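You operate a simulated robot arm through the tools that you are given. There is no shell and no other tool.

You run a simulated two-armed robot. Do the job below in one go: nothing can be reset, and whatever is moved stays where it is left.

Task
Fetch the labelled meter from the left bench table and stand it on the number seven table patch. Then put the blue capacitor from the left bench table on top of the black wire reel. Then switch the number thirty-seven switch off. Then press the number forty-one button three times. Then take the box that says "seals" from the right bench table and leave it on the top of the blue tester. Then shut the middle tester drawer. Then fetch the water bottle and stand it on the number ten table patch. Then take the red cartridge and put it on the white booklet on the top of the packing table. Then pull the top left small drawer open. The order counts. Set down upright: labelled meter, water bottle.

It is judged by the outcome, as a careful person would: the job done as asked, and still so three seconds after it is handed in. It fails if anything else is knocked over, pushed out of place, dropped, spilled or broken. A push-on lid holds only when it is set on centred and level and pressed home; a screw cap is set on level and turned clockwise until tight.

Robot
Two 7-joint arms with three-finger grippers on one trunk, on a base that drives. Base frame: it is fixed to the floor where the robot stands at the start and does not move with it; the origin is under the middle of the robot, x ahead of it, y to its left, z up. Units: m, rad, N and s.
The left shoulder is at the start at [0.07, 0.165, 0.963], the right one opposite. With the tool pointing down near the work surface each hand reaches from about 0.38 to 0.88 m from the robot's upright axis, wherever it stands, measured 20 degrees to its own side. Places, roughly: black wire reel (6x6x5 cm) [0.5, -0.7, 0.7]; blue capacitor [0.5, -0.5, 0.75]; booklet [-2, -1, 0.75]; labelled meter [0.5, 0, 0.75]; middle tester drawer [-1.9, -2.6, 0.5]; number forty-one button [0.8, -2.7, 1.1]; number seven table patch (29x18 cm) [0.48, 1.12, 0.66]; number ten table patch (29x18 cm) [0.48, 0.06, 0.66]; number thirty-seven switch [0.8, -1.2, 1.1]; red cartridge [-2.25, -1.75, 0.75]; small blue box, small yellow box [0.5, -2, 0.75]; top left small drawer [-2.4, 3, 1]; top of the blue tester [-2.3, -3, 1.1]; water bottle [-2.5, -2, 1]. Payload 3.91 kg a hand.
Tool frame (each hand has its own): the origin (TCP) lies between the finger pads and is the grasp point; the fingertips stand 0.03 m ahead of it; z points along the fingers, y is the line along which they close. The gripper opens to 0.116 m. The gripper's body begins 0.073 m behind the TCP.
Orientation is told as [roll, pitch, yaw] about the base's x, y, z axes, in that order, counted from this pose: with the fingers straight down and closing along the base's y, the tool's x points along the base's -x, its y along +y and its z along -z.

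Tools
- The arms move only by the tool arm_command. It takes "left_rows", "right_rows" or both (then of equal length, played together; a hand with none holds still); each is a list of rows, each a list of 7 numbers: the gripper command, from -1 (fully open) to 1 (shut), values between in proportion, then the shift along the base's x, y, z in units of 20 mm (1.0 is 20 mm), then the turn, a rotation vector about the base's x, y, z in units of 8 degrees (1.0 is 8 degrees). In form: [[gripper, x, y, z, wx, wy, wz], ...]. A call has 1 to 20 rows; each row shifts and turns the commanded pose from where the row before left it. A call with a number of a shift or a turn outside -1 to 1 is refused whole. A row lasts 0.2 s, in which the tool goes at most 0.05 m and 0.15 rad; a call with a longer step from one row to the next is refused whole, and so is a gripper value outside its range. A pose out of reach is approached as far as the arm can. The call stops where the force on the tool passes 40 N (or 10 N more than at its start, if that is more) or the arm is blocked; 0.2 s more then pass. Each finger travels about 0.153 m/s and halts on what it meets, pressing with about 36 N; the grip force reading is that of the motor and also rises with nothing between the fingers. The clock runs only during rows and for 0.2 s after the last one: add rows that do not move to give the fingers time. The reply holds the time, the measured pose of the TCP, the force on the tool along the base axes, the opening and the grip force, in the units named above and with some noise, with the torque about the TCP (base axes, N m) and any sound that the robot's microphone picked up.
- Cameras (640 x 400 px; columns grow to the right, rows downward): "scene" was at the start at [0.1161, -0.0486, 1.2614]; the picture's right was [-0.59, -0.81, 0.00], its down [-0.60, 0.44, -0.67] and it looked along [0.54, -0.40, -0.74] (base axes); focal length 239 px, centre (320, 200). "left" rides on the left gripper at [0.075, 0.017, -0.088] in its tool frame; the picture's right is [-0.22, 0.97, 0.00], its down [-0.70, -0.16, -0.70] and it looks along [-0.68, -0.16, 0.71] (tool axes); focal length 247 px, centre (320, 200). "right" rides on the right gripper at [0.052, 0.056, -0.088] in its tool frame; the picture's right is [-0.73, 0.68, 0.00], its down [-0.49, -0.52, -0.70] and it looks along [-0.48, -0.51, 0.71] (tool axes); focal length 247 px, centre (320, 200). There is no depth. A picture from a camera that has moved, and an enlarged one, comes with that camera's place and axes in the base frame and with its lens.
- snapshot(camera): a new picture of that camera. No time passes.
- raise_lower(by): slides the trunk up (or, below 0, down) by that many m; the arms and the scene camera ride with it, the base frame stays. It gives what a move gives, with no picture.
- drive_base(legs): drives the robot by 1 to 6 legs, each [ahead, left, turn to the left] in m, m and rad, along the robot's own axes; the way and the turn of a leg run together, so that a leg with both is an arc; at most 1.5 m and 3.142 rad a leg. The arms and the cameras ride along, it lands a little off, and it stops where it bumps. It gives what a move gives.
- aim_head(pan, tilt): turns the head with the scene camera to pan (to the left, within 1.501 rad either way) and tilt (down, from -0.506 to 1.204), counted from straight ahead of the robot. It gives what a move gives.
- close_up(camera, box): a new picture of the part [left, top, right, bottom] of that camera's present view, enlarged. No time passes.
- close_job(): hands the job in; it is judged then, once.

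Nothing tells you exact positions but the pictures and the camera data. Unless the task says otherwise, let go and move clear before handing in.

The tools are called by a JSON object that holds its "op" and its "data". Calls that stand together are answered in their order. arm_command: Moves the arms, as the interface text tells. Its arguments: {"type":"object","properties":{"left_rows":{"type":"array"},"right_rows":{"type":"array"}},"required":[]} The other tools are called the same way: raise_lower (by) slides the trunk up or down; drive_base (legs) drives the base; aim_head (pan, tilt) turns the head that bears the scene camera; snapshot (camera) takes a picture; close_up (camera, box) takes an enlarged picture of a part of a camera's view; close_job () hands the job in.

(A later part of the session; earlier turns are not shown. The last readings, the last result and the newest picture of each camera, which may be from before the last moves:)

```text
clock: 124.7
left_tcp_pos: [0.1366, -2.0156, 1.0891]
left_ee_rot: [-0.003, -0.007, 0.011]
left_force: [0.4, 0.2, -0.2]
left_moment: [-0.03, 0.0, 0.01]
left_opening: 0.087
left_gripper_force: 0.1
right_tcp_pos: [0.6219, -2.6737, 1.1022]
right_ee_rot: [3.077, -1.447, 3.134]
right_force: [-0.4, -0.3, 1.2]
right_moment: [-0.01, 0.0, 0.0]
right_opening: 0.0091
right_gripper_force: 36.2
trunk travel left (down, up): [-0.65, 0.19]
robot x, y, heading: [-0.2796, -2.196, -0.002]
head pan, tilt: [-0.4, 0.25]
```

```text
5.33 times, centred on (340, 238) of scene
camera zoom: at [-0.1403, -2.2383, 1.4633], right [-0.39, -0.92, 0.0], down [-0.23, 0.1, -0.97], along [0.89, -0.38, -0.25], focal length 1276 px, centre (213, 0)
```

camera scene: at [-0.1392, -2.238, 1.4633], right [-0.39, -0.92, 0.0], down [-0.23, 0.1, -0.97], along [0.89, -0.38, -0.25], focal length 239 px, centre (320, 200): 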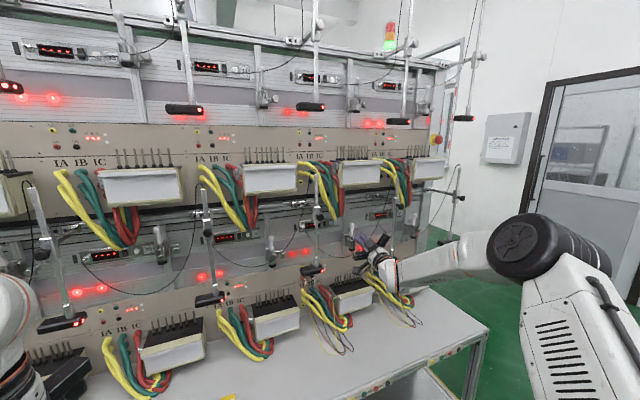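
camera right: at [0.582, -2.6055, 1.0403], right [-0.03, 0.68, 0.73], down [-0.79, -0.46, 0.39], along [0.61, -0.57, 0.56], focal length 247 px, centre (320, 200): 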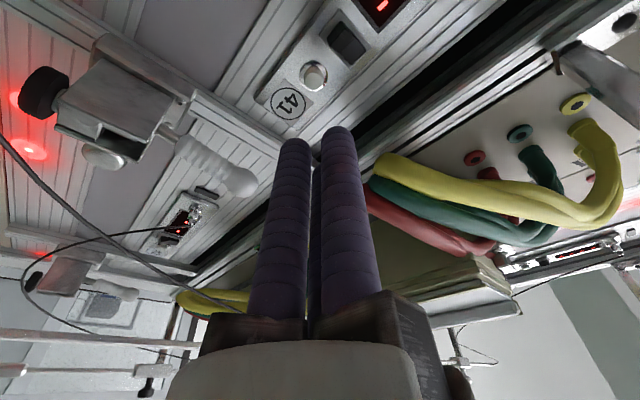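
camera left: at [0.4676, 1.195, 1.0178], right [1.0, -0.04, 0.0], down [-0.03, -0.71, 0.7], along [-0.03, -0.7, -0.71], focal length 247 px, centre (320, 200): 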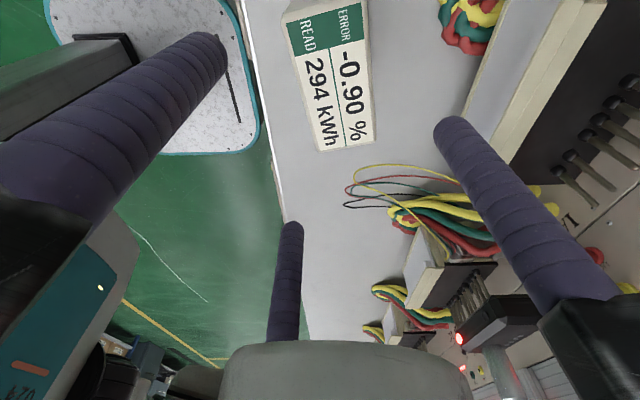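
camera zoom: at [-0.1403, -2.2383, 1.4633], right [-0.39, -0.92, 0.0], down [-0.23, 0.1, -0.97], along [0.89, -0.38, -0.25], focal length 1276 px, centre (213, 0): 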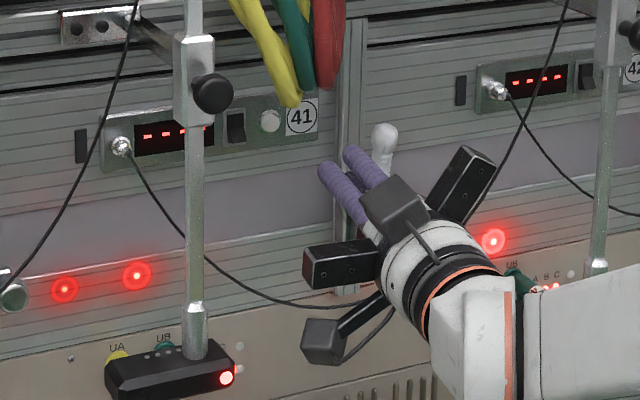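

Three clicks done. Now back away, then look at the two small boxes to find which says "seals".

{"op": "drive_base", "data": {"legs": [[-0.3, 0, 0]]}}

{"op": "raise_lower", "data": {"by": -0.15}}

{"op": "aim_head", "data": {"pan": 0.15, "tilt": 0.5}}

{"op": "snapshot", "data": {"camera": "scene"}}

```text
clock: 126.7
left_tcp_pos: [-0.1632, -2.0139, 1.0886]
left_ee_rot: [-0.005, -0.004, 0.013]
left_force: [-0.3, 0.2, -1.0]
left_moment: [-0.01, -0.03, -0.01]
left_opening: 0.0868
left_gripper_force: 0.1
right_tcp_pos: [0.3227, -2.6706, 1.1011]
right_ee_rot: [3.075, -1.448, 3.139]
right_force: [-0.3, -1.2, -0.1]
right_moment: [0.04, 0.01, 0.0]
right_opening: 0.0091
right_gripper_force: 36.0
trunk travel left (down, up): [-0.65, 0.19]
robot x, y, heading: [-0.5808, -2.2003, 0.004]
head pan, tilt: [-0.4, 0.25]
```

```text
clock: 128.5
left_tcp_pos: [-0.1639, -2.0145, 0.9383]
left_ee_rot: [-0.003, -0.006, 0.015]
left_force: [-0.2, 0.2, 1.1]
left_moment: [-0.04, 0.01, -0.01]
left_opening: 0.0868
left_gripper_force: 0.1
right_tcp_pos: [0.3233, -2.6712, 0.9512]
right_ee_rot: [3.076, -1.449, 3.138]
right_force: [0.1, -0.1, 0.3]
right_moment: [0.0, 0.01, 0.0]
right_opening: 0.0089
right_gripper_force: 35.9
trunk travel left (down, up): [-0.5, 0.34]
robot x, y, heading: [-0.5776, -2.2007, 0.001]
head pan, tilt: [-0.4, 0.25]
```

```text
clock: 129.5
left_tcp_pos: [-0.1633, -2.0144, 0.9373]
left_ee_rot: [-0.003, -0.006, 0.016]
left_force: [-0.1, -0.1, 0.0]
left_moment: [0.02, 0.01, -0.01]
left_opening: 0.087
left_gripper_force: 0.1
right_tcp_pos: [0.3238, -2.6708, 0.9512]
right_ee_rot: [3.074, -1.448, 3.138]
right_force: [0.1, 0.0, 0.8]
right_moment: [0.05, 0.0, -0.03]
right_opening: 0.009
right_gripper_force: 35.8
trunk travel left (down, up): [-0.5, 0.34]
robot x, y, heading: [-0.5764, -2.1974, 0.005]
head pan, tilt: [0.15, 0.499]
```

```text
taken
camera scene: at [-0.4356, -2.1881, 1.2901], right [0.15, -0.99, 0.0], down [-0.47, -0.07, -0.88], along [0.87, 0.13, -0.48], focal length 239 px, centre (320, 200)
```

scene: 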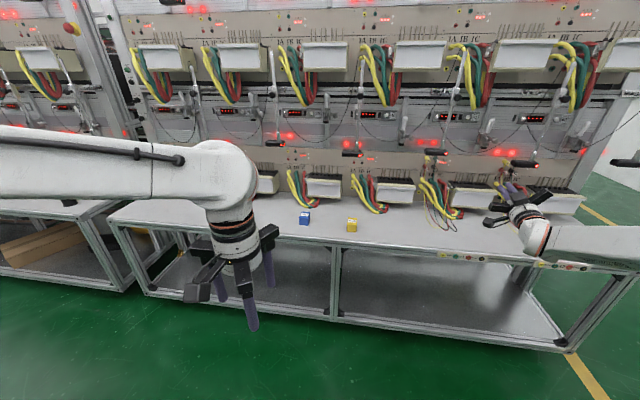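

{"op": "close_up", "data": {"camera": "scene", "box": [290, 200, 370, 240]}}

```text
8.00 times, centred on (330, 220) of scene
camera zoom: at [-0.4356, -2.1881, 1.2901], right [0.15, -0.99, 0.0], down [-0.47, -0.07, -0.88], along [0.87, 0.13, -0.48], focal length 1914 px, centre (240, 40)
```

zoom: 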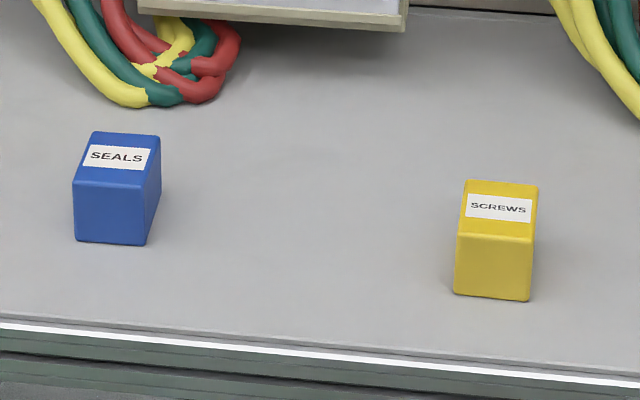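

The blue box reads SEALS; it stands at about [0.482, -1.973], 4.2 cm wide, 5.9 cm deep, 4 cm tall. First I fold the right arm back to a tool-down pose so I can drive in close.

{"op": "arm_command", "data": {"right_rows": [[1, -0.6, 0, 0, 0, 0.8, 0.6], [1, -0.6, 0, 0, 0, 0.93, 0], [1, -0.6, 0, 0, 0, 0.93, 0], [1, -0.6, 0, 0, 0, 0.93, 0], [1, -0.6, 0, 0, 0, 0.93, 0], [1, -0.6, 0, 0, 0, 0.93, 0], [1, -0.6, 0, 0, 0, 0.93, 0], [1, -0.6, 0, 0, 0, 0.93, 0], [1, -0.6, 0, 0, 0, 0.93, 0], [1, -0.6, 0, 0, 0, 0.93, 0], [1, -0.6, 0, 0, 0, 0.93, 0], [1, -0.6, 0, 0, 0, 0.93, 0], [1, -0.6, 0, 0, 0, 0.93, 0], [1, 0, 0, 0, 0, 0, 0]]}}

{"op": "snapshot", "data": {"camera": "scene"}}

```text
clock: 132.5
left_tcp_pos: [-0.1626, -2.0144, 0.939]
left_ee_rot: [-0.003, -0.007, 0.015]
left_force: [-0.3, -0.6, -0.2]
left_moment: [0.01, 0.03, 0.01]
left_opening: 0.0868
left_gripper_force: 0.1
right_tcp_pos: [0.1737, -2.6668, 0.9519]
right_ee_rot: [0.029, -0.091, -0.006]
right_force: [0.0, -0.2, -0.4]
right_moment: [0.01, 0.0, -0.02]
right_opening: 0.0091
right_gripper_force: 35.9
right hand out of reach, approached as far as the arm can: row 5
trunk travel left (down, up): [-0.5, 0.34]
robot x, y, heading: [-0.5746, -2.1974, 0.002]
head pan, tilt: [0.15, 0.499]
```

```text
taken
camera scene: at [-0.4361, -2.1877, 1.2902], right [0.15, -0.99, 0.0], down [-0.47, -0.07, -0.88], along [0.87, 0.13, -0.48], focal length 239 px, centre (320, 200)
```

scene: 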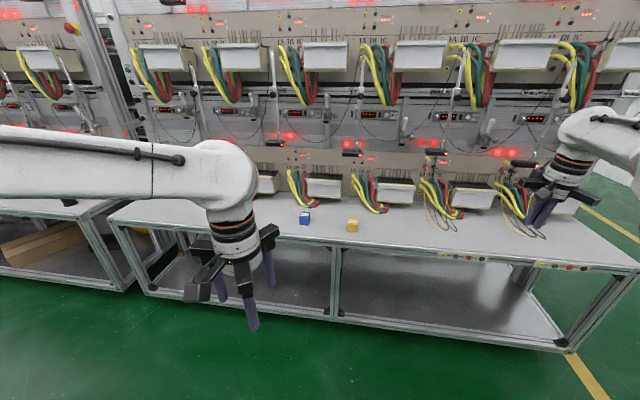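

{"op": "arm_command", "data": {"right_rows": [[0.5, -1, 0, 0, -0.2, 0.3, 0], [0, -1, 0, 0, 0, 0.3, 0], [0, -1, 0, 0, 0, 0, 0], [0, -1, 0, 0, 0, 0, 0], [0, -1, 0, 0, 0, 0, 0], [0, -1, 0, 0, 0, 0, 0], [0, -1, 0, 0, 0, 0, 0], [0, -1, 0, 0, 0, 0, 0], [0, -1, 0, 0, 0, 0, 0], [0, -1, 0, 0, 0, 0, 0], [0, -1, 0, 0, 0, 0, 0], [0, -1, 0, 0, 0, 0, 0], [0, -1, 0, 0, 0, 0, 0], [0, -1, 0, 0, 0, 0, 0], [0, -1, 0, 0, 0, 0, 0], [0, -0.5, 0, 0, 0, 0, 0]]}}

{"op": "drive_base", "data": {"legs": [[0.56, 0.03, 0]]}}

{"op": "aim_head", "data": {"pan": 0.2, "tilt": 0.9}}

{"op": "snapshot", "data": {"camera": "scene"}}

{"op": "snapshot", "data": {"camera": "left"}}

```text
clock: 135.9
left_tcp_pos: [-0.164, -2.0147, 0.9382]
left_ee_rot: [-0.004, -0.005, 0.015]
left_force: [0.5, 0.1, -0.3]
left_moment: [0.0, 0.03, -0.01]
left_opening: 0.0871
left_gripper_force: 0.1
right_tcp_pos: [-0.1352, -2.6667, 0.951]
right_ee_rot: [0.001, -0.008, -0.005]
right_force: [0.4, 0.7, -0.4]
right_moment: [0.0, -0.01, 0.0]
right_opening: 0.0579
right_gripper_force: 0.2
trunk travel left (down, up): [-0.5, 0.34]
robot x, y, heading: [-0.5786, -2.1998, 0.001]
head pan, tilt: [0.15, 0.499]
```

```text
clock: 139.1
left_tcp_pos: [0.3964, -1.9849, 0.9381]
left_ee_rot: [-0.004, -0.005, 0.011]
left_force: [0.2, 0.1, -0.4]
left_moment: [-0.02, 0.0, -0.01]
left_opening: 0.0872
left_gripper_force: 0.1
right_tcp_pos: [0.423, -2.6375, 0.9502]
right_ee_rot: [0.003, -0.005, -0.007]
right_force: [-0.5, 0.1, 0.2]
right_moment: [-0.04, 0.02, -0.03]
right_opening: 0.0579
right_gripper_force: 0.0
trunk travel left (down, up): [-0.5, 0.34]
robot x, y, heading: [-0.0211, -2.1699, -0.005]
head pan, tilt: [0.15, 0.499]
```

```text
clock: 139.9
left_tcp_pos: [0.3961, -1.9854, 0.9403]
left_ee_rot: [-0.002, -0.005, 0.013]
left_force: [0.0, 0.0, 0.9]
left_moment: [-0.01, -0.01, -0.01]
left_opening: 0.0868
left_gripper_force: 0.0
right_tcp_pos: [0.4229, -2.6392, 0.9507]
right_ee_rot: [0.003, -0.006, -0.007]
right_force: [0.2, 0.0, -0.5]
right_moment: [0.05, -0.02, -0.03]
right_opening: 0.0583
right_gripper_force: 0.0
trunk travel left (down, up): [-0.5, 0.34]
robot x, y, heading: [-0.0172, -2.1731, 0.002]
head pan, tilt: [0.201, 0.901]
```

```text
taken
camera scene: at [0.1074, -2.1568, 1.2563], right [0.2, -0.98, 0.0], down [-0.77, -0.15, -0.62], along [0.61, 0.12, -0.78], focal length 239 px, centre (320, 200)
```

scene: 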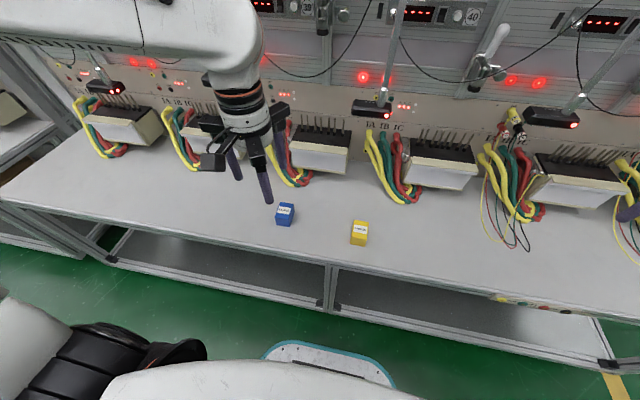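

```text
taken
camera left: at [0.3199, -1.9687, 1.0255], right [0.21, 0.98, 0.0], down [0.69, -0.15, 0.7], along [0.69, -0.15, -0.71], focal length 247 px, centre (320, 200)
```

left: 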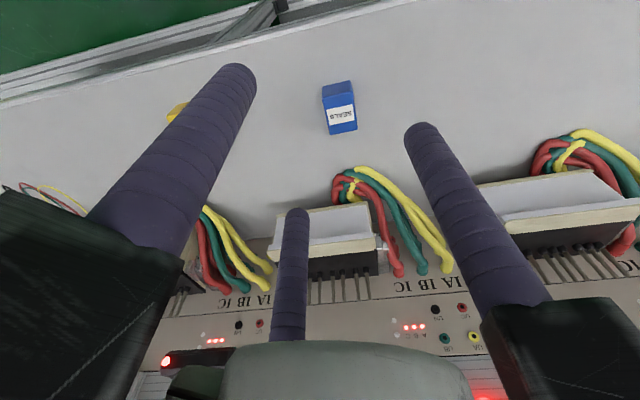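

{"op": "close_up", "data": {"camera": "left", "box": [290, 60, 390, 150]}}

{"op": "close_up", "data": {"camera": "scene", "box": [250, 180, 390, 260]}}

```text
4.44 times, centred on (340, 105) of left
camera zoom: at [0.3199, -1.9687, 1.0255], right [0.21, 0.98, 0.0], down [0.69, -0.15, 0.7], along [0.69, -0.15, -0.71], focal length 1098 px, centre (231, 622)
```

zoom: 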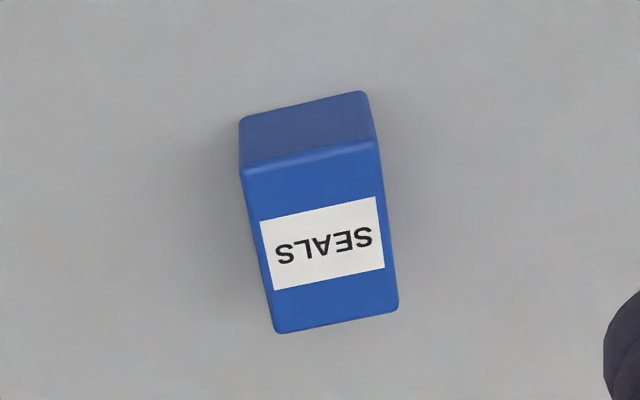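

```text
4.57 times, centred on (320, 220) of scene
camera zoom: at [0.1074, -2.1568, 1.2563], right [0.2, -0.98, 0.0], down [-0.77, -0.15, -0.62], along [0.61, 0.12, -0.78], focal length 1094 px, centre (320, 109)
```

zoom: 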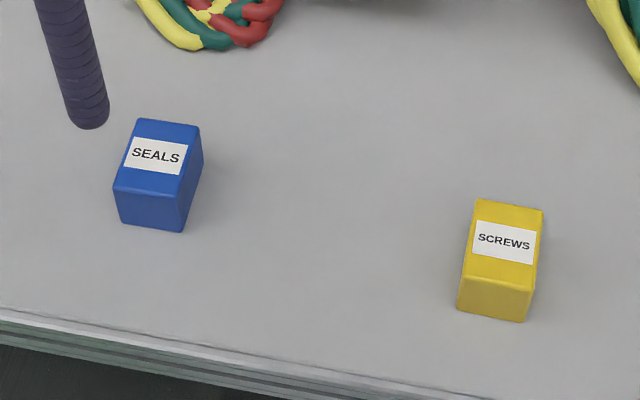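

The SEALS box is centred at [0.4806, -1.974], aligned with the bench. I'll bring the left hand over it with the single finger on its left side, and descend.

{"op": "arm_command", "data": {"left_rows": [[-0.5, 0.85, 0.02, 0, 0, 0, 0], [-0.5, 0.85, 0.03, 0, 0, 0, 0], [-0.5, 0.85, 0.03, 0, 0, 0, 0], [-0.5, 0.85, 0.03, -0.5, 0, 0, 0], [-0.5, 0.83, 0, -1, 0, 0, -0.09], [-0.5, 0, 0, -1, 0, 0, 0], [-0.5, 0, 0, -1, 0, 0, 0], [-0.5, 0, 0, -1, 0, 0, 0], [-0.5, 0, 0, -1, 0, 0, 0], [-0.5, 0, 0, -1, 0, 0, 0], [-0.5, 0, 0, -1, 0, 0, 0], [-0.5, 0, 0, 0, 0, 0, 0]]}}

{"op": "snapshot", "data": {"camera": "left"}}

{"op": "close_up", "data": {"camera": "scene", "box": [220, 130, 380, 250]}}

```text
clock: 142.5
left_tcp_pos: [0.4796, -1.9822, 0.7883]
left_ee_rot: [-0.004, -0.008, 0.001]
left_force: [0.5, -0.2, 0.8]
left_moment: [-0.04, -0.01, 0.02]
left_opening: 0.0868
left_gripper_force: 0.1
right_tcp_pos: [0.4212, -2.6393, 0.9506]
right_ee_rot: [0.003, -0.008, -0.007]
right_force: [0.2, -0.4, -0.1]
right_moment: [0.02, 0.02, -0.02]
right_opening: 0.058
right_gripper_force: 0.0
trunk travel left (down, up): [-0.5, 0.34]
robot x, y, heading: [-0.0188, -2.1694, -0.003]
head pan, tilt: [0.201, 0.901]
```

```text
taken
camera left: at [0.4041, -1.9647, 0.8748], right [0.22, 0.97, 0.0], down [0.69, -0.16, 0.7], along [0.69, -0.16, -0.71], focal length 247 px, centre (320, 200)
```

left: 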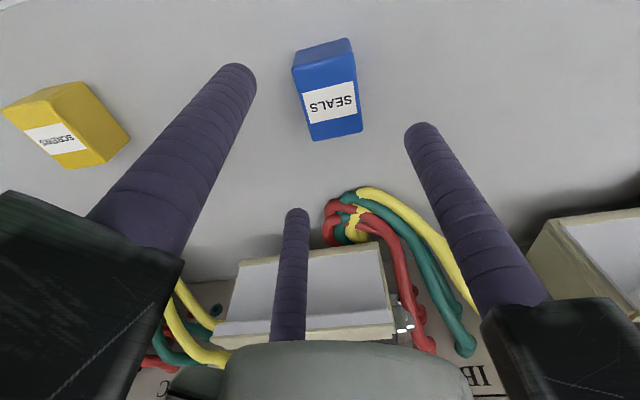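

```text
3.33 times, centred on (300, 190) of scene
camera zoom: at [0.1071, -2.1567, 1.2563], right [0.2, -0.98, 0.0], down [-0.77, -0.16, -0.62], along [0.61, 0.12, -0.78], focal length 798 px, centre (387, 233)
```

zoom: 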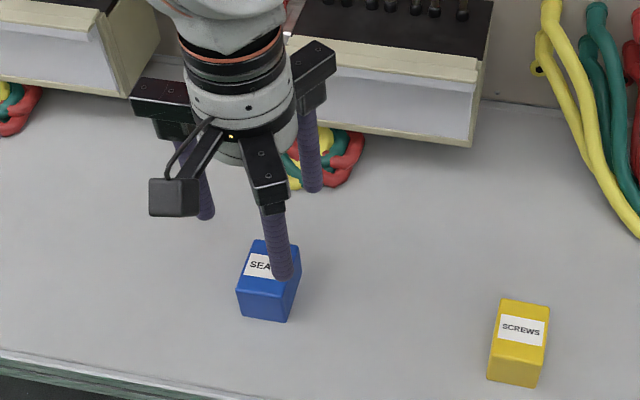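

{"op": "arm_command", "data": {"left_rows": [[-0.5, 0.05, 0, -0.8, 0, 0, 0], [-0.5, 0, 0, -0.8, 0, 0, 0], [-0.5, 0, 0, -0.8, 0, 0, 0], [-0.5, 0, 0, -0.8, 0, 0, 0], [-0.5, 0, 0, -0.8, 0, 0, 0], [-0.5, 0, 0, -0.4, 0, 0, 0], [-0.5, 0, 0, 0, 0, 0, 0]]}}

{"op": "snapshot", "data": {"camera": "left"}}

{"op": "close_up", "data": {"camera": "scene", "box": [220, 130, 380, 250]}}

```text
clock: 144.1
left_tcp_pos: [0.4814, -1.9835, 0.6998]
left_ee_rot: [-0.005, -0.006, 0.0]
left_force: [0.1, 1.1, -0.4]
left_moment: [0.0, -0.03, 0.01]
left_opening: 0.0871
left_gripper_force: 0.1
right_tcp_pos: [0.4221, -2.639, 0.9504]
right_ee_rot: [0.001, -0.004, -0.008]
right_force: [-0.2, -0.2, 0.2]
right_moment: [0.02, 0.0, 0.02]
right_opening: 0.0578
right_gripper_force: 0.0
trunk travel left (down, up): [-0.5, 0.34]
robot x, y, heading: [-0.0201, -2.1702, -0.001]
head pan, tilt: [0.201, 0.901]
```

```text
taken
camera left: at [0.4058, -1.9654, 0.7873], right [0.22, 0.97, 0.0], down [0.69, -0.16, 0.7], along [0.69, -0.16, -0.71], focal length 247 px, centre (320, 200)
```

left: 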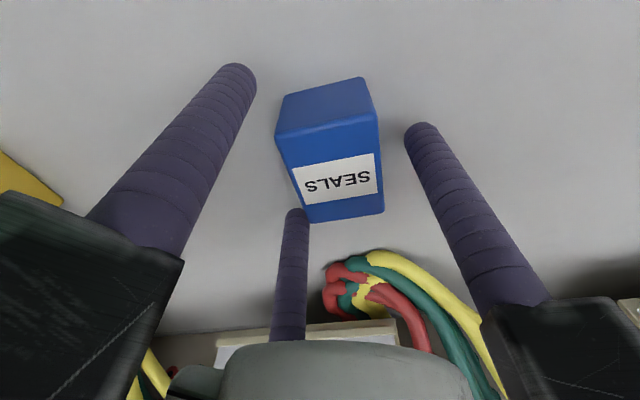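

```text
3.33 times, centred on (300, 190) of scene
camera zoom: at [0.1073, -2.1569, 1.2563], right [0.2, -0.98, 0.0], down [-0.77, -0.16, -0.62], along [0.61, 0.12, -0.78], focal length 798 px, centre (387, 233)
```

zoom: 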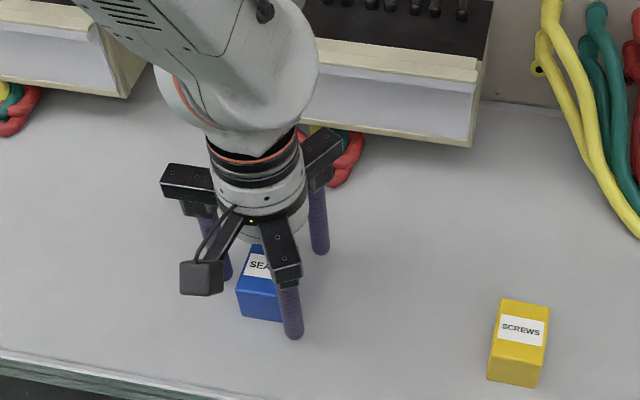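

Well straddled. Closing on the box and lifting.

{"op": "arm_command", "data": {"left_rows": [[-0.3, 0, 0, 0, 0, 0, 0], [-0.1, 0, 0, 0, 0, 0, 0], [0.1, 0, 0, 0, 0, 0, 0], [0.5, 0, 0, 0, 0, 0, 0], [1, 0, 0, 0, 0, 0, 0], [1, 0, 0, 0, 0, 0, 0]]}}

{"op": "snapshot", "data": {"camera": "left"}}

```text
clock: 145.5
left_tcp_pos: [0.4824, -1.9828, 0.7008]
left_ee_rot: [-0.002, -0.005, 0.001]
left_force: [0.1, -0.2, 1.9]
left_moment: [0.05, 0.0, 0.02]
left_opening: 0.0517
left_gripper_force: 35.8
right_tcp_pos: [0.4216, -2.6379, 0.9506]
right_ee_rot: [0.001, -0.006, -0.008]
right_force: [0.2, -0.6, -0.3]
right_moment: [-0.01, 0.0, 0.0]
right_opening: 0.0579
right_gripper_force: 0.1
trunk travel left (down, up): [-0.5, 0.34]
robot x, y, heading: [-0.0149, -2.1669, 0.0]
head pan, tilt: [0.201, 0.901]
```

```text
taken
camera left: at [0.4058, -1.9654, 0.7876], right [0.22, 0.97, 0.0], down [0.69, -0.16, 0.7], along [0.69, -0.16, -0.71], focal length 247 px, centre (320, 200)
```

left: 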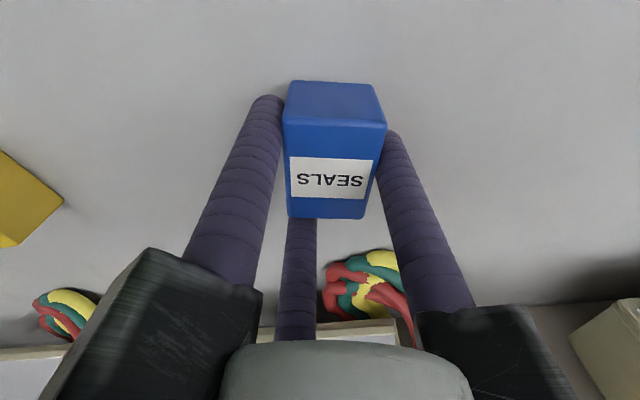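

{"op": "close_up", "data": {"camera": "left", "box": [240, 60, 440, 240]}}

{"op": "close_up", "data": {"camera": "scene", "box": [240, 160, 340, 240]}}

```text
2.22 times, centred on (340, 150) of left
camera zoom: at [0.4058, -1.9654, 0.7876], right [0.22, 0.97, 0.0], down [0.69, -0.16, 0.7], along [0.69, -0.16, -0.71], focal length 549 px, centre (276, 311)
```

zoom: 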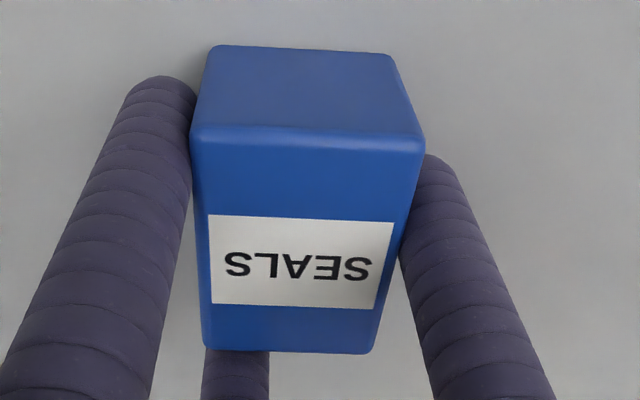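

```text
5.00 times, centred on (290, 200) of scene
camera zoom: at [0.1073, -2.1569, 1.2563], right [0.2, -0.98, 0.0], down [-0.77, -0.16, -0.62], along [0.61, 0.12, -0.78], focal length 1196 px, centre (470, 200)
```

zoom: 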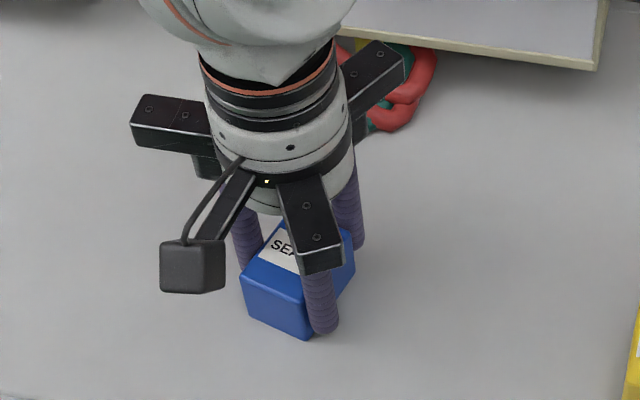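

{"op": "arm_command", "data": {"left_rows": [[1, 0, 0, 0.2, 0, 0, 0], [1, 0, 0, 0.4, 0, 0, 0], [1, 0, 0, 0.6, 0, 0, 0], [1, 0, 0, 0.8, 0, 0, 0], [1, 0, 0, 0, 0, 0, 0]]}}

{"op": "snapshot", "data": {"camera": "left"}}

{"op": "close_up", "data": {"camera": "scene", "box": [240, 160, 340, 240]}}

```text
clock: 146.7
left_tcp_pos: [0.4811, -1.9827, 0.7409]
left_ee_rot: [-0.003, -0.005, 0.0]
left_force: [0.1, 0.8, -0.8]
left_moment: [0.01, 0.02, -0.01]
left_opening: 0.0516
left_gripper_force: 35.7
right_tcp_pos: [0.422, -2.6383, 0.9514]
right_ee_rot: [0.003, -0.006, -0.008]
right_force: [1.0, 0.1, -1.2]
right_moment: [-0.02, 0.01, 0.03]
right_opening: 0.0579
right_gripper_force: 0.1
trunk travel left (down, up): [-0.5, 0.34]
robot x, y, heading: [-0.0224, -2.1684, -0.006]
head pan, tilt: [0.201, 0.901]
```

```text
taken
camera left: at [0.4059, -1.9655, 0.8272], right [0.22, 0.97, 0.0], down [0.69, -0.16, 0.7], along [0.69, -0.16, -0.71], focal length 247 px, centre (320, 200)
```

left: 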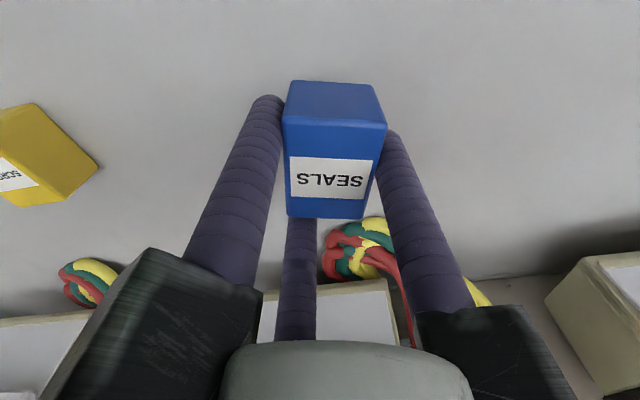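

```text
5.00 times, centred on (290, 200) of scene
camera zoom: at [0.1079, -2.1568, 1.2562], right [0.2, -0.98, 0.0], down [-0.77, -0.16, -0.62], along [0.61, 0.12, -0.78], focal length 1196 px, centre (470, 200)
```

zoom: 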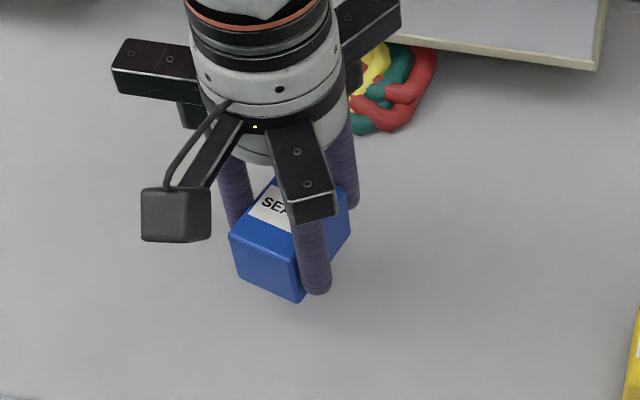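

The box is held firmly. Lifting and retracting, then I'll back off from the bench and turn round toward the tester side.

{"op": "arm_command", "data": {"left_rows": [[1, 0, 0, 1, 0, 0, 0], [1, 0, 0, 1, 0, 0, 0], [1, 0, 0, 1, 0, 0, 0], [1, 0, 0, 1, 0, 0, 0], [1, 0, 0, 1, 0, 0, 0], [1, 0, 0, 1, 0, 0, 0], [1, 0, 0, 1, 0, 0, 0], [1, 0, 0, 1, 0, 0, 0], [1, 0, 0, 1, 0, 0, 0], [1, -0.5, 0, 1, 0, 0, 0], [1, -1, 0, 0, 0, 0, 0], [1, -1, 0, 0, 0, 0, 0], [1, -1, 0, 0, 0, 0, 0]]}}

{"op": "drive_base", "data": {"legs": [[-0.6, 0, 0], [0, 0, 1.5708], [0, 0, 1.5708]]}}

{"op": "aim_head", "data": {"pan": 0, "tilt": 0.3}}

{"op": "snapshot", "data": {"camera": "scene"}}

{"op": "aim_head", "data": {"pan": 0.6, "tilt": 0.3}}

{"op": "snapshot", "data": {"camera": "scene"}}

{"op": "aim_head", "data": {"pan": -0.7, "tilt": 0.3}}

{"op": "snapshot", "data": {"camera": "scene"}}

```text
clock: 149.5
left_tcp_pos: [0.4111, -1.9827, 0.9404]
left_ee_rot: [-0.005, -0.007, 0.0]
left_force: [0.1, 0.3, -1.5]
left_moment: [0.0, -0.03, 0.0]
left_opening: 0.0512
left_gripper_force: 36.3
right_tcp_pos: [0.422, -2.6383, 0.9508]
right_ee_rot: [0.003, -0.007, -0.007]
right_force: [-1.1, -0.9, 0.5]
right_moment: [-0.02, -0.02, -0.02]
right_opening: 0.0582
right_gripper_force: 0.0
trunk travel left (down, up): [-0.5, 0.34]
robot x, y, heading: [-0.0194, -2.1732, -0.002]
head pan, tilt: [0.201, 0.901]
```

```text
clock: 160.6
left_tcp_pos: [-1.0558, -2.3445, 0.9396]
left_ee_rot: [-0.003, -0.005, 3.116]
left_force: [-0.1, -0.9, -1.0]
left_moment: [0.02, 0.0, 0.01]
left_opening: 0.0505
left_gripper_force: 36.4
right_tcp_pos: [-1.0519, -1.6893, 0.9489]
right_ee_rot: [0.002, -0.005, 3.111]
right_force: [-0.1, -0.8, 1.2]
right_moment: [0.03, -0.01, 0.03]
right_opening: 0.0578
right_gripper_force: 0.0
trunk travel left (down, up): [-0.5, 0.34]
robot x, y, heading: [-0.6234, -2.1656, 3.113]
head pan, tilt: [0.201, 0.901]
```

```text
clock: 161.6
left_tcp_pos: [-1.0566, -2.3442, 0.9403]
left_ee_rot: [-0.004, -0.005, 3.117]
left_force: [-0.2, -0.3, -0.4]
left_moment: [0.03, -0.03, 0.03]
left_opening: 0.0502
left_gripper_force: 35.9
right_tcp_pos: [-1.0523, -1.688, 0.9508]
right_ee_rot: [-0.001, -0.004, 3.11]
right_force: [0.0, -0.1, 0.2]
right_moment: [0.04, 0.02, -0.01]
right_opening: 0.058
right_gripper_force: 0.1
trunk travel left (down, up): [-0.5, 0.34]
robot x, y, heading: [-0.6232, -2.1686, 3.113]
head pan, tilt: [0.0, 0.3]
```

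```text
taken
camera scene: at [-0.7639, -2.1663, 1.3084], right [0.03, 1.0, 0.0], down [0.3, -0.01, -0.95], along [-0.95, 0.02, -0.3], focal length 239 px, centre (320, 200)
```

scene: 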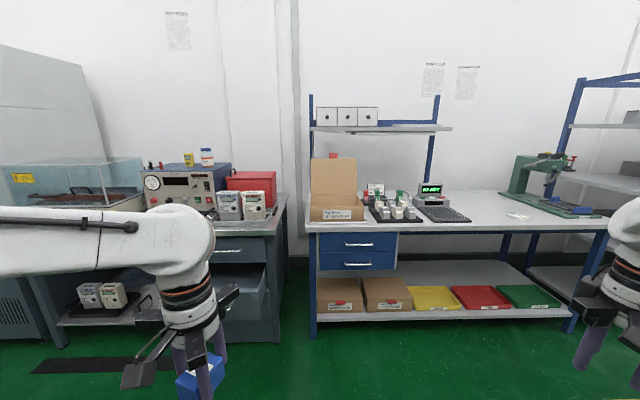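

```text
clock: 162.6
left_tcp_pos: [-1.0561, -2.3445, 0.939]
left_ee_rot: [-0.003, -0.007, 3.118]
left_force: [0.3, -0.3, -0.7]
left_moment: [-0.01, 0.0, -0.01]
left_opening: 0.0504
left_gripper_force: 36.1
right_tcp_pos: [-1.0518, -1.6892, 0.9498]
right_ee_rot: [0.001, -0.005, 3.111]
right_force: [-0.1, -1.0, 0.3]
right_moment: [-0.02, 0.01, 0.02]
right_opening: 0.0581
right_gripper_force: 0.1
trunk travel left (down, up): [-0.5, 0.34]
robot x, y, heading: [-0.6221, -2.1655, 3.116]
head pan, tilt: [0.6, 0.3]
```

```text
taken
camera scene: at [-0.749, -2.2194, 1.3085], right [-0.54, 0.84, 0.0], down [0.25, 0.16, -0.96], along [-0.8, -0.52, -0.3], focal length 239 px, centre (320, 200)
```

scene: 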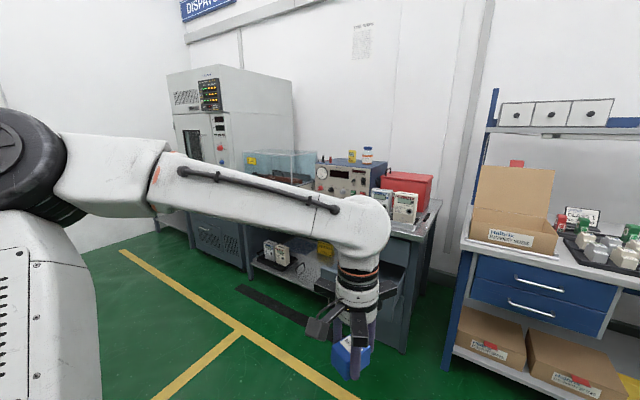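

```text
clock: 164.1
left_tcp_pos: [-1.0566, -2.345, 0.9414]
left_ee_rot: [-0.004, -0.005, 3.119]
left_force: [1.0, 0.1, -1.2]
left_moment: [0.01, 0.0, 0.02]
left_opening: 0.0502
left_gripper_force: 35.4
right_tcp_pos: [-1.0525, -1.6889, 0.9517]
right_ee_rot: [0.001, -0.004, 3.11]
right_force: [-0.3, -0.4, -0.2]
right_moment: [-0.01, 0.0, 0.03]
right_opening: 0.058
right_gripper_force: 0.1
trunk travel left (down, up): [-0.5, 0.34]
robot x, y, heading: [-0.6236, -2.1671, 3.118]
head pan, tilt: [-0.7, 0.3]
```

```text
taken
camera scene: at [-0.7404, -2.1068, 1.3085], right [0.66, 0.75, 0.0], down [0.22, -0.2, -0.96], along [-0.71, 0.63, -0.3], focal length 239 px, centre (320, 200)
```

scene: 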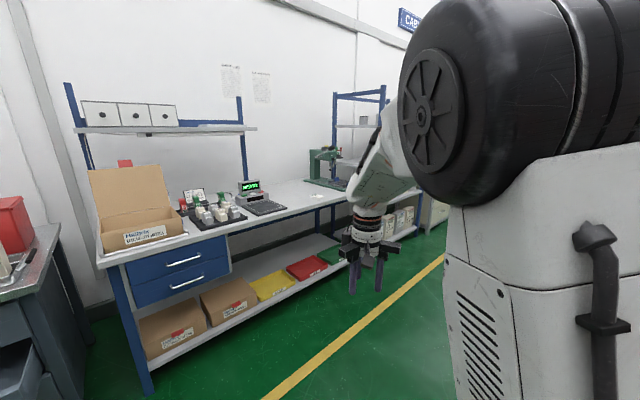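

{"op": "aim_head", "data": {"pan": 0.35, "tilt": 0.25}}

{"op": "snapshot", "data": {"camera": "scene"}}

{"op": "close_up", "data": {"camera": "scene", "box": [200, 120, 400, 320]}}

```text
clock: 165.4
left_tcp_pos: [-1.0575, -2.3436, 0.9408]
left_ee_rot: [-0.002, -0.005, 3.118]
left_force: [0.9, -0.1, -0.8]
left_moment: [0.0, 0.0, 0.01]
left_opening: 0.0504
left_gripper_force: 36.1
right_tcp_pos: [-1.0532, -1.6888, 0.9505]
right_ee_rot: [0.001, -0.005, 3.111]
right_force: [-0.1, -0.2, -0.6]
right_moment: [0.0, 0.0, -0.01]
right_opening: 0.0581
right_gripper_force: 0.1
trunk travel left (down, up): [-0.5, 0.34]
robot x, y, heading: [-0.6208, -2.171, 3.113]
head pan, tilt: [0.351, 0.25]
```

```text
taken
camera scene: at [-0.7591, -2.1984, 1.3132], right [-0.32, 0.95, 0.0], down [0.23, 0.08, -0.97], along [-0.92, -0.31, -0.25], focal length 239 px, centre (320, 200)
```

scene: 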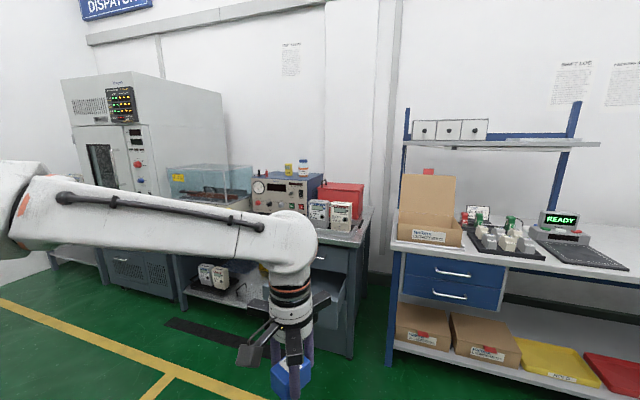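

```text
2.00 times, centred on (300, 220) of scene
camera zoom: at [-0.7591, -2.1984, 1.3132], right [-0.32, 0.95, 0.0], down [0.23, 0.08, -0.97], along [-0.92, -0.31, -0.25], focal length 479 px, centre (360, 160)
```

zoom: 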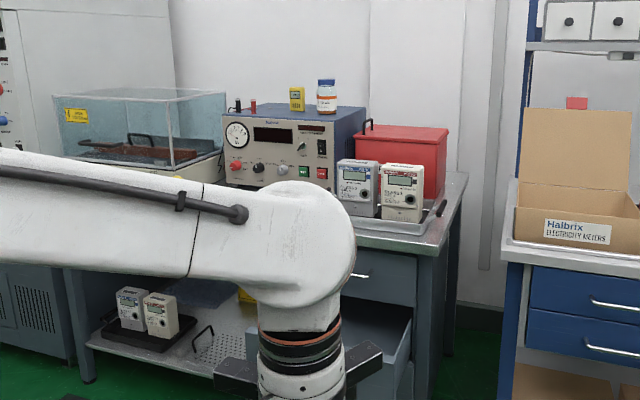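

The blue tester stands on the grey bench with a yellow box and a small bottle on its top; the open drawer is beneath at its right. I'll move nearer to measure its top.

{"op": "drive_base", "data": {"legs": [[0.3, 0.65, 0.028]]}}

{"op": "aim_head", "data": {"pan": 0.0, "tilt": 0.35}}

{"op": "snapshot", "data": {"camera": "scene"}}

{"op": "close_up", "data": {"camera": "scene", "box": [180, 100, 420, 250]}}

```text
clock: 169.3
left_tcp_pos: [-1.3634, -2.9912, 0.9405]
left_ee_rot: [-0.003, -0.004, 3.137]
left_force: [1.3, -0.3, -1.2]
left_moment: [0.0, 0.01, 0.0]
left_opening: 0.0502
left_gripper_force: 35.9
right_tcp_pos: [-1.371, -2.3361, 0.9517]
right_ee_rot: [0.003, -0.004, 3.13]
right_force: [-0.5, -0.2, 0.1]
right_moment: [-0.03, -0.01, -0.02]
right_opening: 0.0581
right_gripper_force: 0.2
trunk travel left (down, up): [-0.5, 0.34]
robot x, y, heading: [-0.9307, -2.8061, 3.132]
head pan, tilt: [0.351, 0.25]
```

```text
clock: 170.1
left_tcp_pos: [-1.3635, -2.9909, 0.9401]
left_ee_rot: [-0.003, -0.005, 3.137]
left_force: [0.2, 0.7, 0.0]
left_moment: [0.03, 0.02, 0.0]
left_opening: 0.05
left_gripper_force: 35.9
right_tcp_pos: [-1.3708, -2.3353, 0.9513]
right_ee_rot: [0.001, -0.006, 3.13]
right_force: [0.4, -0.8, -0.6]
right_moment: [0.01, 0.0, -0.01]
right_opening: 0.0578
right_gripper_force: 0.0
trunk travel left (down, up): [-0.5, 0.34]
robot x, y, heading: [-0.93, -2.8093, 3.137]
head pan, tilt: [0.0, 0.351]
```

```text
taken
camera scene: at [-1.0737, -2.8068, 1.3038], right [0.01, 1.0, 0.0], down [0.34, 0.0, -0.94], along [-0.94, 0.0, -0.34], focal length 239 px, centre (320, 200)
```

scene: 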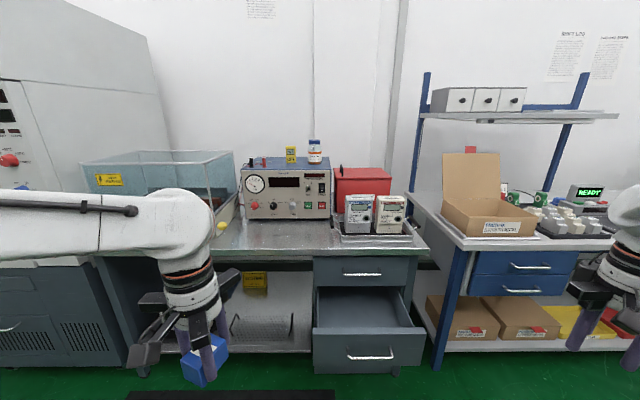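

```text
2.67 times, centred on (300, 175) of scene
camera zoom: at [-1.0737, -2.8068, 1.3038], right [0.01, 1.0, 0.0], down [0.34, 0.0, -0.94], along [-0.94, 0.0, -0.34], focal length 638 px, centre (373, 267)
```

zoom: 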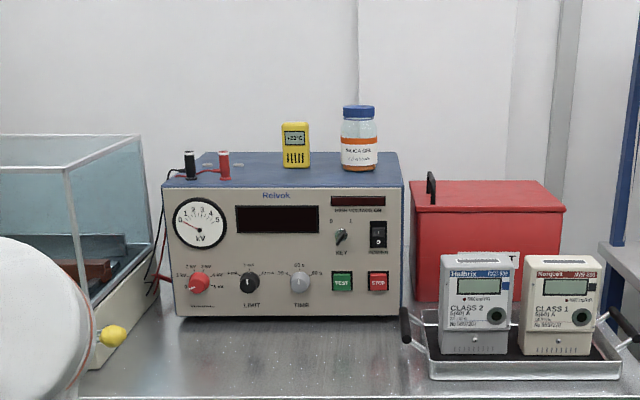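

{"op": "aim_head", "data": {"pan": 0.75, "tilt": 0.45}}

{"op": "snapshot", "data": {"camera": "scene"}}

{"op": "aim_head", "data": {"pan": -0.2, "tilt": 0.7}}

{"op": "snapshot", "data": {"camera": "scene"}}

```text
clock: 171.2
left_tcp_pos: [-1.3633, -2.9904, 0.9406]
left_ee_rot: [-0.004, -0.004, 3.136]
left_force: [0.1, -0.1, -1.1]
left_moment: [0.01, 0.04, 0.04]
left_opening: 0.05
left_gripper_force: 36.1
right_tcp_pos: [-1.3706, -2.3355, 0.9496]
right_ee_rot: [0.002, -0.006, 3.132]
right_force: [-0.5, 0.7, 0.3]
right_moment: [-0.02, -0.02, -0.01]
right_opening: 0.0581
right_gripper_force: 0.2
trunk travel left (down, up): [-0.5, 0.34]
robot x, y, heading: [-0.9367, -2.8024, 3.141]
head pan, tilt: [0.75, 0.45]
```

```text
taken
camera scene: at [-1.0483, -2.8695, 1.2946], right [-0.68, 0.74, 0.0], down [0.32, 0.29, -0.9], along [-0.66, -0.61, -0.44], focal length 239 px, centre (320, 200)
```

scene: 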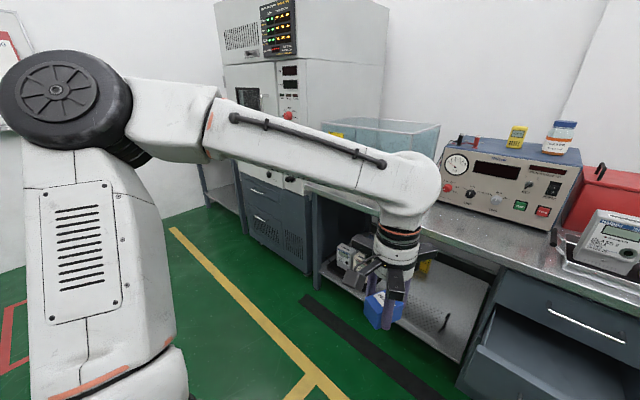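

```text
clock: 172.4
left_tcp_pos: [-1.3639, -2.9913, 0.9406]
left_ee_rot: [-0.002, -0.005, 3.136]
left_force: [0.1, -0.3, 0.3]
left_moment: [-0.01, 0.0, -0.03]
left_opening: 0.0501
left_gripper_force: 35.2
right_tcp_pos: [-1.3715, -2.3348, 0.9514]
right_ee_rot: [0.002, -0.004, 3.134]
right_force: [-0.2, -0.2, 0.7]
right_moment: [0.0, 0.0, 0.01]
right_opening: 0.0579
right_gripper_force: 0.1
trunk travel left (down, up): [-0.5, 0.34]
robot x, y, heading: [-0.9312, -2.8066, 3.139]
head pan, tilt: [-0.201, 0.7]
```

```text
taken
camera scene: at [-1.0638, -2.79, 1.2724], right [0.2, 0.98, 0.0], down [0.63, -0.13, -0.76], along [-0.75, 0.16, -0.64], focal length 239 px, centre (320, 200)
```

scene: 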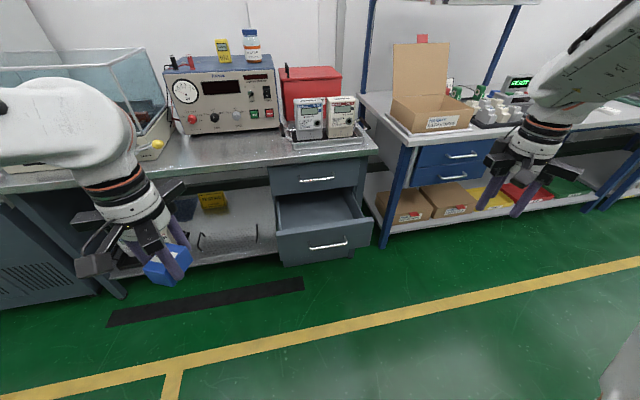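

The top of the tester is at about z=1.05, its free front strip around [-2.22, -2.96]. The open drawer sticks out at the right, so I'll raise the trunk, turn a bit and come in at an angle from the left side.

{"op": "raise_lower", "data": {"by": 0.25}}

{"op": "drive_base", "data": {"legs": [[0, 0, -0.556], [0.28, 0.595, 0]]}}

{"op": "aim_head", "data": {"pan": 0.25, "tilt": 0.6}}

{"op": "snapshot", "data": {"camera": "scene"}}

{"op": "snapshot", "data": {"camera": "left"}}

```text
clock: 175.0
left_tcp_pos: [-1.3629, -2.99, 1.191]
left_ee_rot: [-0.003, -0.005, 3.135]
left_force: [0.0, 0.4, -0.8]
left_moment: [-0.01, 0.04, -0.01]
left_opening: 0.0499
left_gripper_force: 36.6
right_tcp_pos: [-1.371, -2.3348, 1.2008]
right_ee_rot: [0.002, -0.005, 3.132]
right_force: [-0.2, -0.1, -1.0]
right_moment: [-0.02, 0.0, 0.02]
right_opening: 0.0578
right_gripper_force: 0.0
trunk travel left (down, up): [-0.75, 0.09]
robot x, y, heading: [-0.9322, -2.8059, 3.14]
head pan, tilt: [-0.201, 0.7]
```

```text
clock: 180.2
left_tcp_pos: [-1.9505, -3.0869, 1.19]
left_ee_rot: [-0.003, -0.006, 2.577]
left_force: [0.0, -0.9, -1.1]
left_moment: [0.02, -0.01, -0.03]
left_opening: 0.0498
left_gripper_force: 35.9
right_tcp_pos: [-1.6089, -2.5272, 1.2005]
right_ee_rot: [0.004, -0.007, 2.567]
right_force: [0.1, -0.5, 0.6]
right_moment: [-0.02, 0.02, 0.01]
right_opening: 0.0582
right_gripper_force: 0.1
trunk travel left (down, up): [-0.75, 0.09]
robot x, y, heading: [-1.4903, -3.1551, 2.571]
head pan, tilt: [-0.201, 0.7]
```

```text
clock: 181.1
left_tcp_pos: [-1.9496, -3.0874, 1.1905]
left_ee_rot: [-0.004, -0.005, 2.577]
left_force: [-0.3, -0.5, -1.3]
left_moment: [-0.03, -0.01, 0.01]
left_opening: 0.05
left_gripper_force: 36.3
right_tcp_pos: [-1.6091, -2.5276, 1.2006]
right_ee_rot: [0.001, -0.006, 2.569]
right_force: [1.0, 0.8, 0.0]
right_moment: [0.02, -0.05, 0.02]
right_opening: 0.058
right_gripper_force: 0.1
trunk travel left (down, up): [-0.75, 0.09]
robot x, y, heading: [-1.4915, -3.157, 2.576]
head pan, tilt: [0.25, 0.6]
```

```text
taken
camera scene: at [-1.6125, -3.1068, 1.531], right [0.31, 0.95, 0.0], down [0.54, -0.18, -0.82], along [-0.78, 0.26, -0.57], focal length 239 px, centre (320, 200)
```

scene: 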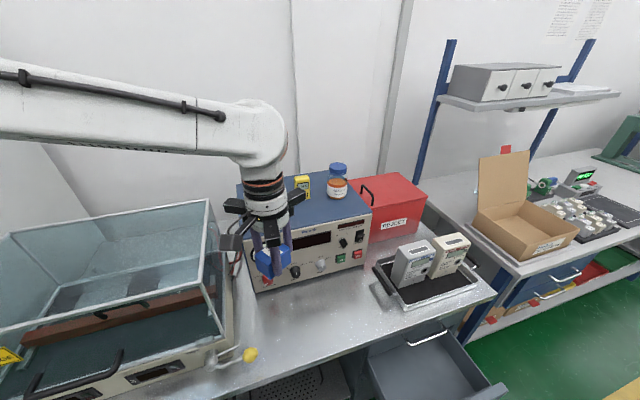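

```text
taken
camera left: at [-1.8974, -3.142, 1.277], right [-0.71, -0.7, 0.0], down [-0.5, 0.5, 0.7], along [-0.49, 0.5, -0.71], focal length 247 px, centre (320, 200)
```

left: 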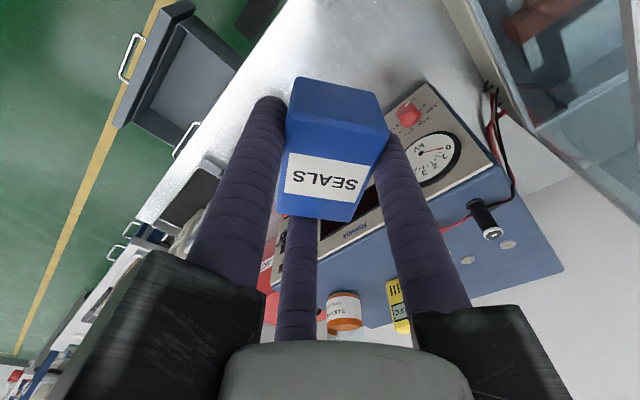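

{"op": "close_up", "data": {"camera": "scene", "box": [220, 140, 400, 300]}}

{"op": "close_up", "data": {"camera": "left", "box": [240, 60, 560, 340]}}

```text
2.50 times, centred on (310, 220) of scene
camera zoom: at [-1.6125, -3.1068, 1.531], right [0.31, 0.95, 0.0], down [0.54, -0.18, -0.82], along [-0.78, 0.26, -0.57], focal length 598 px, centre (345, 150)
```

zoom: 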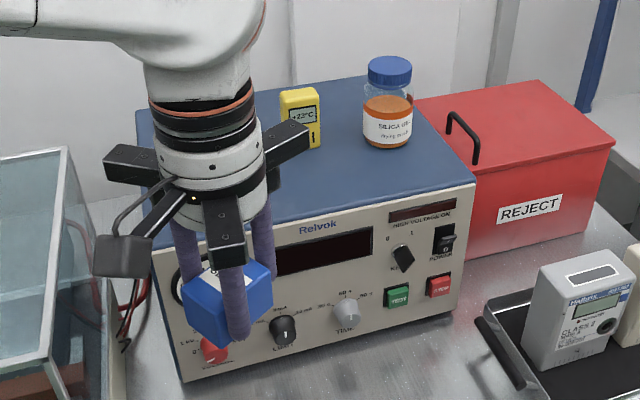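

```text
1.43 times, centred on (400, 200) of left
camera zoom: at [-1.8974, -3.142, 1.277], right [-0.71, -0.7, 0.0], down [-0.5, 0.5, 0.7], along [-0.49, 0.5, -0.71], focal length 353 px, centre (206, 200)
```

zoom: 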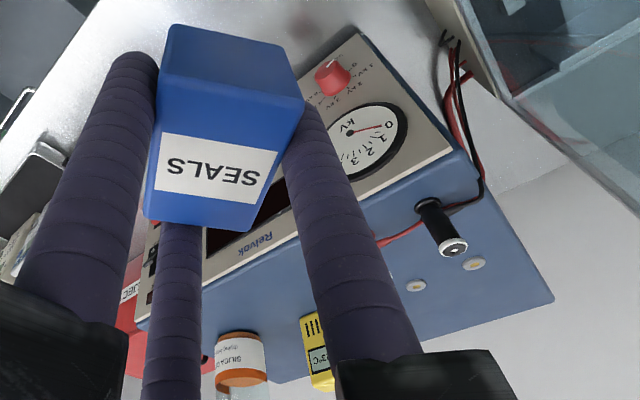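

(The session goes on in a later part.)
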